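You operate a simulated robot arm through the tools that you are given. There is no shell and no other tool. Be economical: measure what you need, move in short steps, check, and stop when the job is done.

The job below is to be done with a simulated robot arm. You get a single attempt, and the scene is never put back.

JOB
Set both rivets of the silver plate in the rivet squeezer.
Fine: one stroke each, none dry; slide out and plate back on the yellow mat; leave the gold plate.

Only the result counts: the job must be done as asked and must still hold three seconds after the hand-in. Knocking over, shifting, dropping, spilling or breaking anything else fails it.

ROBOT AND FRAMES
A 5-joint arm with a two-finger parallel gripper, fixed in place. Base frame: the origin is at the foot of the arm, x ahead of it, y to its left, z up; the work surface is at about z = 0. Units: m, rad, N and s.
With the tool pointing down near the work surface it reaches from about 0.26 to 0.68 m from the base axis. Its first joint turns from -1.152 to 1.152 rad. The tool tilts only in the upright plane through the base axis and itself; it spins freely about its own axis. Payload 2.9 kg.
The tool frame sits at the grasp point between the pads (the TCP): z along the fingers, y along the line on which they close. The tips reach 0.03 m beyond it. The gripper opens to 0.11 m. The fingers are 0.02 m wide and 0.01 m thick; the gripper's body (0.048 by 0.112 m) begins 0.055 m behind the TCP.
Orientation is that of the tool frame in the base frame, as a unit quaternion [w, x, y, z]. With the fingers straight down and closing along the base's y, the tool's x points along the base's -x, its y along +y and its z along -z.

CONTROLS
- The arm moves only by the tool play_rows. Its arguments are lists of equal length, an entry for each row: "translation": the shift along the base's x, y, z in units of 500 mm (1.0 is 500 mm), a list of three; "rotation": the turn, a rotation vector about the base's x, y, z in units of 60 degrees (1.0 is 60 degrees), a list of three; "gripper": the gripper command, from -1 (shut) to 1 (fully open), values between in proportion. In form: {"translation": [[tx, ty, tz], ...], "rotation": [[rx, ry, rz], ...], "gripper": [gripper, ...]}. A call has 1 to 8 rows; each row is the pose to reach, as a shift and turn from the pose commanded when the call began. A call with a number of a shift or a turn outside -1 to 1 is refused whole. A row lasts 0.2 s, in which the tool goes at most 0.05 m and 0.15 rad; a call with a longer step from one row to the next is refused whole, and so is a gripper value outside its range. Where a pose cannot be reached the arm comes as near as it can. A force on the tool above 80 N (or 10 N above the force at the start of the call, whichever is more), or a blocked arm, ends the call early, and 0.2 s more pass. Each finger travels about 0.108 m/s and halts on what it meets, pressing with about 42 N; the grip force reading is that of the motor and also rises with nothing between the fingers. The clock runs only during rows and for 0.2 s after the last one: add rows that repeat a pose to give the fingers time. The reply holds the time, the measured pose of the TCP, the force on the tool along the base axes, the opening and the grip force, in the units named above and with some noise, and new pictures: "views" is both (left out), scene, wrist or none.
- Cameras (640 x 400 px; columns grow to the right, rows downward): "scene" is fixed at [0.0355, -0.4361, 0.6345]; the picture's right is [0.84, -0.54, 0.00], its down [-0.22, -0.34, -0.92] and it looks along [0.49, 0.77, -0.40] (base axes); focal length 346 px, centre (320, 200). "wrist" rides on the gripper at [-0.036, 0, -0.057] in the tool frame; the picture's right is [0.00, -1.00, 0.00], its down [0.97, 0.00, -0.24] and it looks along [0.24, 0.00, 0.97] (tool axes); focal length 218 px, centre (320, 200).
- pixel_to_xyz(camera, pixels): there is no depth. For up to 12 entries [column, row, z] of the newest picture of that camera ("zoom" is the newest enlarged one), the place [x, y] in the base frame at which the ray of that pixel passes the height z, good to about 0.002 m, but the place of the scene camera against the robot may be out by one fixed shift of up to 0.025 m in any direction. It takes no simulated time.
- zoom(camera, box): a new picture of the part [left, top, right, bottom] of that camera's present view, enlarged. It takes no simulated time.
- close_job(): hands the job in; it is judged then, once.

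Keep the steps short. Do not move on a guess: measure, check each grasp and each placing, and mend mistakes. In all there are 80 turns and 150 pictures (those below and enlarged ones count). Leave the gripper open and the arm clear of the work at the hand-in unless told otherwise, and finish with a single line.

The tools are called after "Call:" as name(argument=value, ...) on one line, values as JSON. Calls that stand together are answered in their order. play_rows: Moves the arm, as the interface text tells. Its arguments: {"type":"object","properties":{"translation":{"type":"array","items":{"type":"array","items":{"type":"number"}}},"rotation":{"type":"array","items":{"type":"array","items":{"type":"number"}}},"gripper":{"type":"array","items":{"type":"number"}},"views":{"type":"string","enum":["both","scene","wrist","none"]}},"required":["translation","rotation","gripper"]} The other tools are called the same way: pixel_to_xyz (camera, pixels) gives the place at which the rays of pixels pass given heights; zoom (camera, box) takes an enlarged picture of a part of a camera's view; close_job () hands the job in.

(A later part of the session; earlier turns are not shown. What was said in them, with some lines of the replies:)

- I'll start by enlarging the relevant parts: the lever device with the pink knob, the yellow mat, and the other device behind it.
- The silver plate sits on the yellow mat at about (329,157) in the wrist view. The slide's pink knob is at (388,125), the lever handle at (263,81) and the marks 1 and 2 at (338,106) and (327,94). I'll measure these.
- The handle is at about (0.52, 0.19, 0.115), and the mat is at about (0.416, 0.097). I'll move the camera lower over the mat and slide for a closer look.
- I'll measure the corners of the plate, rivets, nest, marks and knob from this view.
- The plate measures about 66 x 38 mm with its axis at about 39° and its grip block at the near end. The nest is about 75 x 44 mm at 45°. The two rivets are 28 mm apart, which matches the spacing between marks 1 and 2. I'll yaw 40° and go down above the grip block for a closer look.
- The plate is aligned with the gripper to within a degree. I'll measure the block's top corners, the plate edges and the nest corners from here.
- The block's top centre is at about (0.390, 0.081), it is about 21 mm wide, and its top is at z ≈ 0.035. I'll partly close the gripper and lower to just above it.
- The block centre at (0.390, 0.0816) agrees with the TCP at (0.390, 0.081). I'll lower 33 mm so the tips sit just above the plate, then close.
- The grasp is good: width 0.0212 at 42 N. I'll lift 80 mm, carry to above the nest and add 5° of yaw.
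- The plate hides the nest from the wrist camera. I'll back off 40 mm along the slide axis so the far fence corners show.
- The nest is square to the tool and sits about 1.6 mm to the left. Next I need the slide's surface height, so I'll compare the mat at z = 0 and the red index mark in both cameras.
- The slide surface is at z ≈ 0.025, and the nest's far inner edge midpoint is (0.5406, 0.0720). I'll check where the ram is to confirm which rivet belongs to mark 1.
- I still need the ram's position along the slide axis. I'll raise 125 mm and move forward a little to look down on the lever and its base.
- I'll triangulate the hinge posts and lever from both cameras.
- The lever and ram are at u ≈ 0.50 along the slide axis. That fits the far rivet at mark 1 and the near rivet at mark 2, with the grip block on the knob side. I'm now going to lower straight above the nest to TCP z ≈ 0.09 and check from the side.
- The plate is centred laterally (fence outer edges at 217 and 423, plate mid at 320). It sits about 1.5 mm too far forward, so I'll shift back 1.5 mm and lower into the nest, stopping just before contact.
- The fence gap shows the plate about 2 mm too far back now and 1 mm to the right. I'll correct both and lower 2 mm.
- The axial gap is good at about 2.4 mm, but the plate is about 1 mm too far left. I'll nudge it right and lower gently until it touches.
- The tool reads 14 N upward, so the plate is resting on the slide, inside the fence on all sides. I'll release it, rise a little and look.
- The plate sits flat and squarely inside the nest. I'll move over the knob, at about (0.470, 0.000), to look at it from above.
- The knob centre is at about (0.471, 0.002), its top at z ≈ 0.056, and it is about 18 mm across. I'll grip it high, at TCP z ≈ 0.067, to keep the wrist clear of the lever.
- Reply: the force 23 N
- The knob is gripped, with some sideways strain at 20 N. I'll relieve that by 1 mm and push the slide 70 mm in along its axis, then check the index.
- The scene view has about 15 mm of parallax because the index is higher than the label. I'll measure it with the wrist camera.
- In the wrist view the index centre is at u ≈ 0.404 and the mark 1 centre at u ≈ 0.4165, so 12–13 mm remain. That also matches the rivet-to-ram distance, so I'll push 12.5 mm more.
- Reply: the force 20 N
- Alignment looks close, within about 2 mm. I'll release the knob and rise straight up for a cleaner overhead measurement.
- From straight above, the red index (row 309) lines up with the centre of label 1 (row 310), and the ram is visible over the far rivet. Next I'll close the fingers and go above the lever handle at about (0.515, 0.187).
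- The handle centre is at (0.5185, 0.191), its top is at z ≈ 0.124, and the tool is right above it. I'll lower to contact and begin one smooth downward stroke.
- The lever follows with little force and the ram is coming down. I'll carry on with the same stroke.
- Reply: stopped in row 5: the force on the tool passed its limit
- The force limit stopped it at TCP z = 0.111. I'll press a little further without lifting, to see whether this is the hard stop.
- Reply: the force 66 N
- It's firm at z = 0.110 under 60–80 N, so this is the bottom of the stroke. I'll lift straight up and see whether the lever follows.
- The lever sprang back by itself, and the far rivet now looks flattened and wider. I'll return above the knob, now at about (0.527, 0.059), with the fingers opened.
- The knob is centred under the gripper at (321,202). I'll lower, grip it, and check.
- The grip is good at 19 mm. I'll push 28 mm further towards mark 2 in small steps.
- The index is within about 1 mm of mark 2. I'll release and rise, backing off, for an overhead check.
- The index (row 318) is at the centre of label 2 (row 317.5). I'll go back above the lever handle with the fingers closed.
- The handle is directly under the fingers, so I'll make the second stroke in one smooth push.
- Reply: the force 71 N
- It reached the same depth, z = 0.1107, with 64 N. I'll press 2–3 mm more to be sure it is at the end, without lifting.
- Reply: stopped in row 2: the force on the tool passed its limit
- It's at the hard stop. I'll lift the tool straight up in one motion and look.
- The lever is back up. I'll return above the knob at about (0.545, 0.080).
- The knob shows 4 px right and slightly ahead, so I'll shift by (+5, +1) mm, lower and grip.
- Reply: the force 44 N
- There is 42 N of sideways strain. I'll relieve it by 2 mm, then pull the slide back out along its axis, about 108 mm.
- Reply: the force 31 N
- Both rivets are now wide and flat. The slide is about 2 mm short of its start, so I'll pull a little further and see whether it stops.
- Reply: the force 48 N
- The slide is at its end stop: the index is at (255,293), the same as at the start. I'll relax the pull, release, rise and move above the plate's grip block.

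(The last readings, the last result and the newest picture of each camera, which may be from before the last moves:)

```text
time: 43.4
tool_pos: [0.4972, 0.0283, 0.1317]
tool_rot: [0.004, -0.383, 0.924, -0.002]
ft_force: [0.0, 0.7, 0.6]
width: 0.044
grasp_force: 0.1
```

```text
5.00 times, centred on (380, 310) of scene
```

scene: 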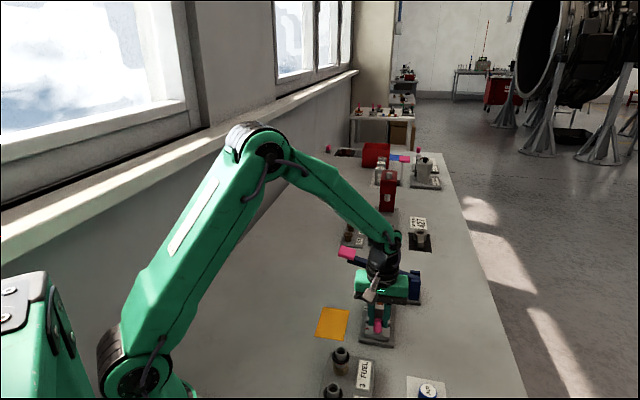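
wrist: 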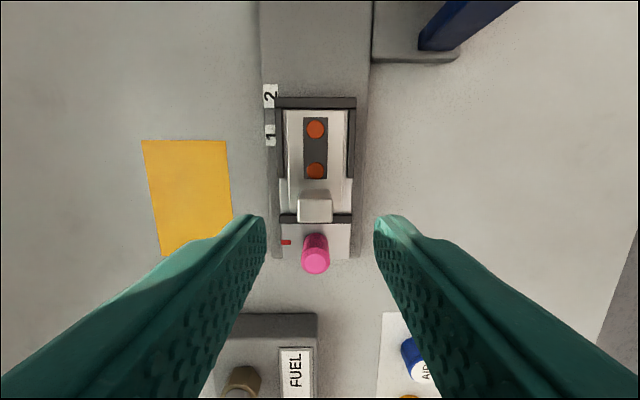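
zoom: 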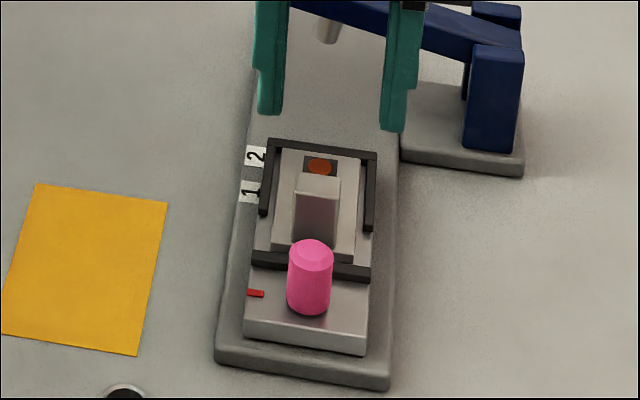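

Both rivets are flattened, and the slide is home. The block is about 3 mm to the left of the tool and 2 mm back. I'll shift, lower to z ≈ 0.071 and grip.

Call:
play_rows(translation=[[-0.006, 0.002, -0.05], [-0.006, 0.002, -0.1], [-0.006, 0.002, -0.12], [-0.006, 0.002, -0.12], [-0.006, 0.002, -0.12], [-0.006, 0.002, -0.12]], rotation=[[0, 0, 0], [0, 0, 0], [0, 0, 0], [0, 0, 0], [0, 0, 0], [0, 0, 0]], gripper=[-0.2, -0.2, -0.2, -0.6, -1, -1], views="wrist")

Call:
zoom(camera="scene", box=[340, 270, 420, 350])

```text
time: 44.8
tool_pos: [0.4951, 0.028, 0.0735]
tool_rot: [0.005, -0.385, 0.923, -0.001]
ft_force: [-0.5, 0.6, -0.1]
width: 0.0213
grasp_force: 41.5
```

wrist: 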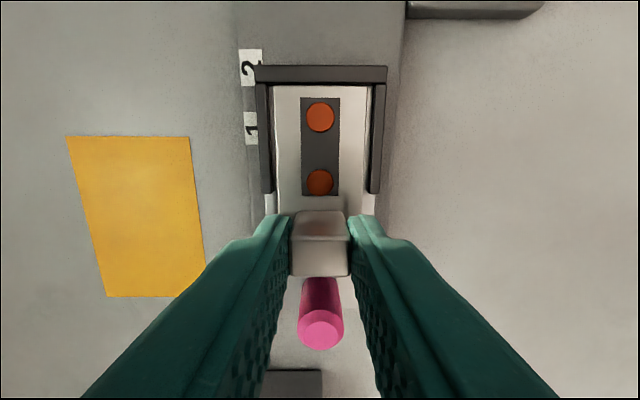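

```text
5.00 times, centred on (380, 310) of scene
```

zoom: 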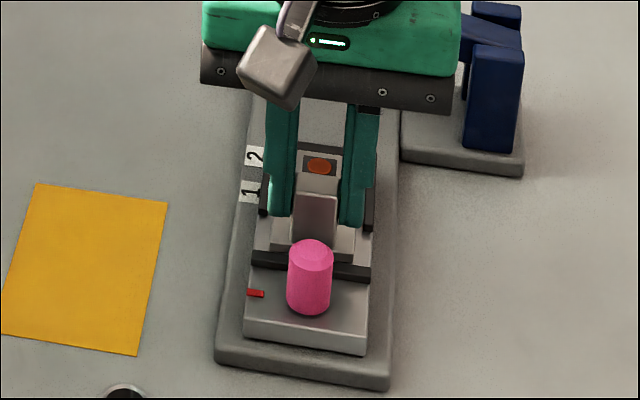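

The grip is good at 21.3 mm. I'll lift straight up 70 mm and carry it above the yellow mat, keeping the 45° yaw, which matches the mat.

Call:
play_rows(translation=[[0, 0, 0.04], [0, 0, 0.09], [0, 0, 0.14], [-0.07, 0.036, 0.14], [-0.14, 0.072, 0.14], [-0.202, 0.106, 0.14], [-0.202, 0.106, 0.14]], rotation=[[0, 0, 0], [0, 0, 0], [0, 0, 0], [0, 0, 0], [0, 0, 0], [0, 0, 0], [0, 0, 0]], gripper=[-1, -1, -1, -1, -1, -1, -1], views="both")

Call:
zoom(camera="scene", box=[300, 250, 420, 350])

```text
time: 46.4
tool_pos: [0.3939, 0.0814, 0.1436]
tool_rot: [0.006, -0.383, 0.924, -0.001]
ft_force: [-0.2, 0.3, -2.1]
width: 0.0213
grasp_force: 42.0
```

scene: 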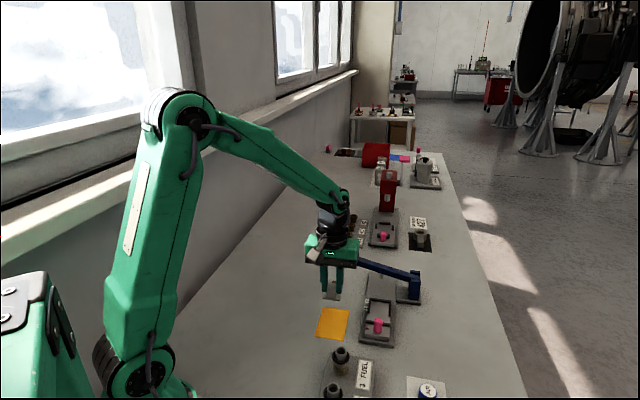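
wrist: 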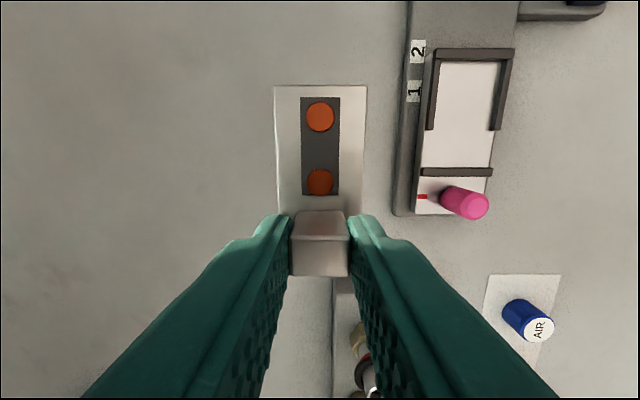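

```text
4.00 times, centred on (360, 300) of scene
```

zoom: 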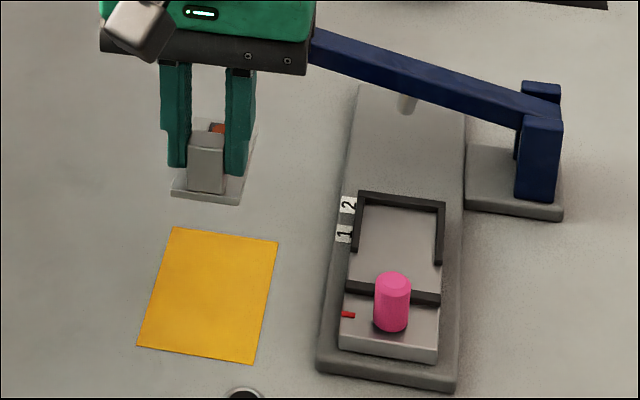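

The plate now covers the mat in the wrist view. I'll lower to about 8 mm above it and check.

Call:
play_rows(translation=[[0, 0, -0.06], [0, 0, -0.12], [0, 0, -0.16], [0, 0, -0.177], [0, 0, -0.177]], rotation=[[0, 0, 0], [0, 0, 0], [0, 0, 0], [0, 0, 0], [0, 0, 0]], gripper=[-1, -1, -1, -1, -1], views="wrist")

Call:
zoom(camera="scene", box=[300, 290, 380, 350])

```text
time: 47.6
tool_pos: [0.395, 0.0824, 0.0555]
tool_rot: [0.005, -0.384, 0.923, 0.0]
ft_force: [-0.3, 0.8, -2.0]
width: 0.0214
grasp_force: 42.1
```

wrist: 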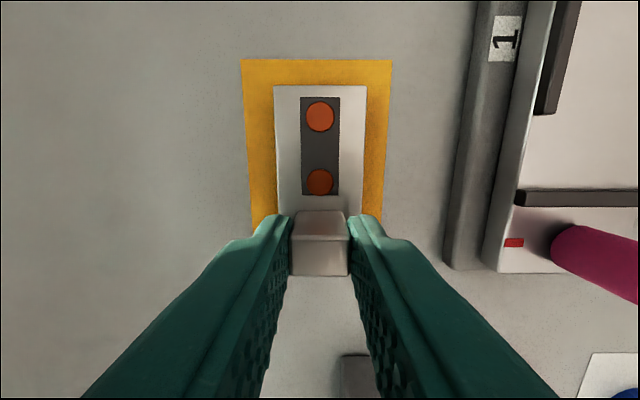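

```text
6.67 times, centred on (340, 320) of scene
```

zoom: 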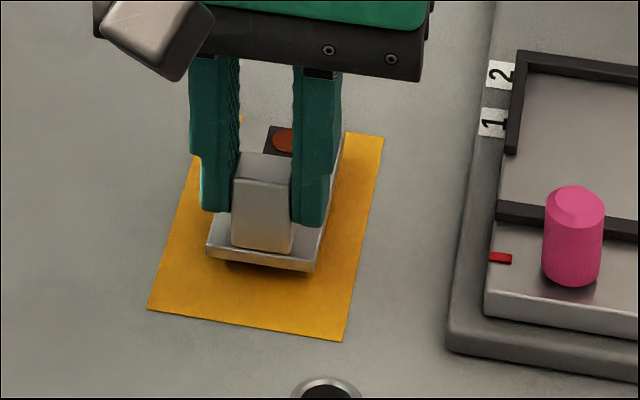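

The plate is centred on the mat. I'll lower slowly until it touches.

Call:
play_rows(translation=[[0, 0, -0.008], [0, 0, -0.014], [0, 0, -0.018], [0, 0, -0.019], [0, 0, -0.019]], rotation=[[0, 0, 0], [0, 0, 0], [0, 0, 0], [0, 0, 0], [0, 0, 0]], gripper=[-1, -1, -1, -1, -1], views="none")

Call:
zoom(camera="scene", box=[300, 290, 380, 350])

```text
time: 48.8
tool_pos: [0.3939, 0.0827, 0.0467]
tool_rot: [0.006, -0.384, 0.923, -0.001]
ft_force: [-11.4, 6.4, 36.8]
width: 0.0215
grasp_force: 41.5
```

```text
6.67 times, centred on (340, 320) of scene
```

zoom: 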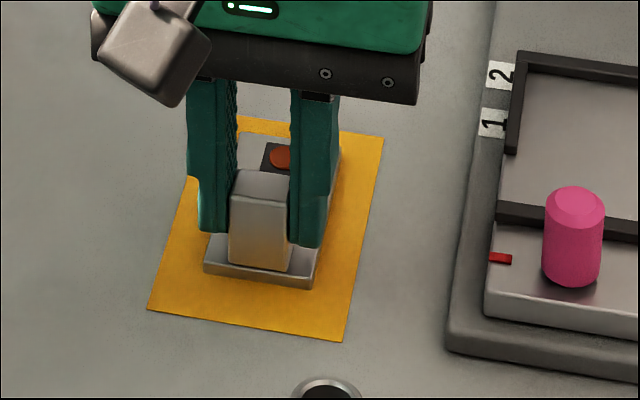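

It's resting on the mat at 37 N. I'll ease up 1 mm, open, and rise well clear.

Call:
play_rows(translation=[[0, 0, 0.003], [0, 0, 0.003], [0, 0, 0.003], [0, 0, 0.06], [0, 0, 0.14], [0, 0, 0.22], [-0.02, 0, 0.3], [-0.02, 0, 0.3]], rotation=[[0, 0, 0], [0, 0, 0], [0, 0, 0], [0, 0, 0], [0, 0, 0], [0, 0, 0], [0, 0, 0], [0, 0, 0]], gripper=[-1, -0.3, 0, 0, 0, 0.5, 1, 1], views="both")

Call:
zoom(camera="scene", box=[300, 240, 440, 350])

Call:
zoom(camera="wrist", box=[220, 40, 440, 240])

```text
time: 50.6
tool_pos: [0.3835, 0.0813, 0.1943]
tool_rot: [0.006, -0.384, 0.923, -0.001]
ft_force: [0.1, 0.9, -0.5]
width: 0.11
grasp_force: 0.1
```

scene: 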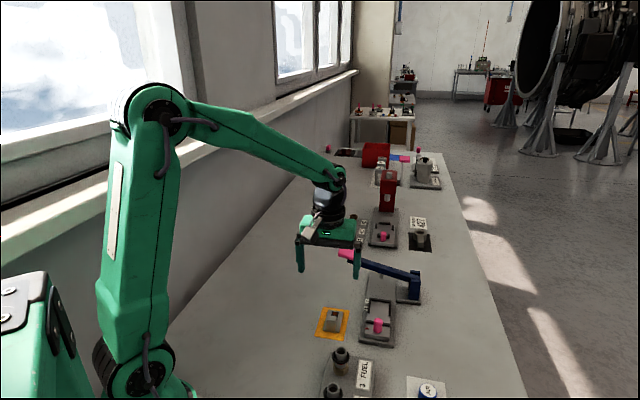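
wrist: 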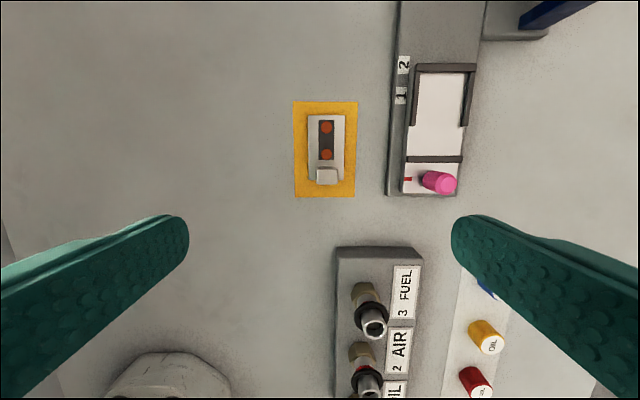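

```text
3.64 times, centred on (370, 295) of scene
```

zoom: 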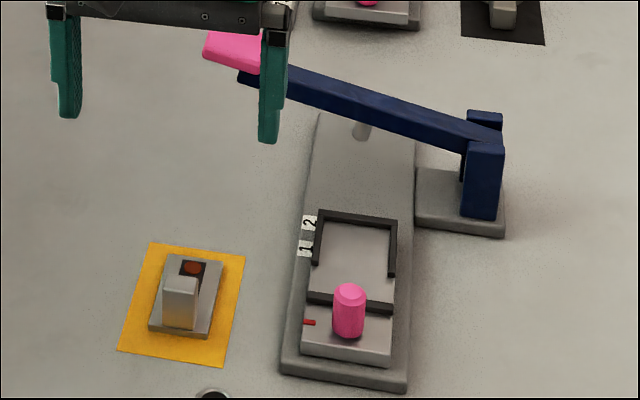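

```text
2.00 times, centred on (330, 140) of wrist
```

zoom: 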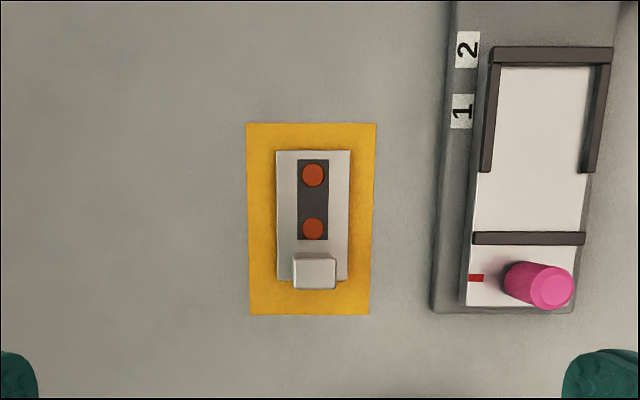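

The plate lies flat in the middle of the mat with both rivets set. The slide is fully out, the lever is up, and the gripper is open and clear, so I'm handing in.

Call:
close_job()

```text
The job is handed in.
```

Both rivets of the silver plate were set with one stroke each, the slide is out, the plate is back on the yellow mat, the gold plate was not touched, and the job is handed in.
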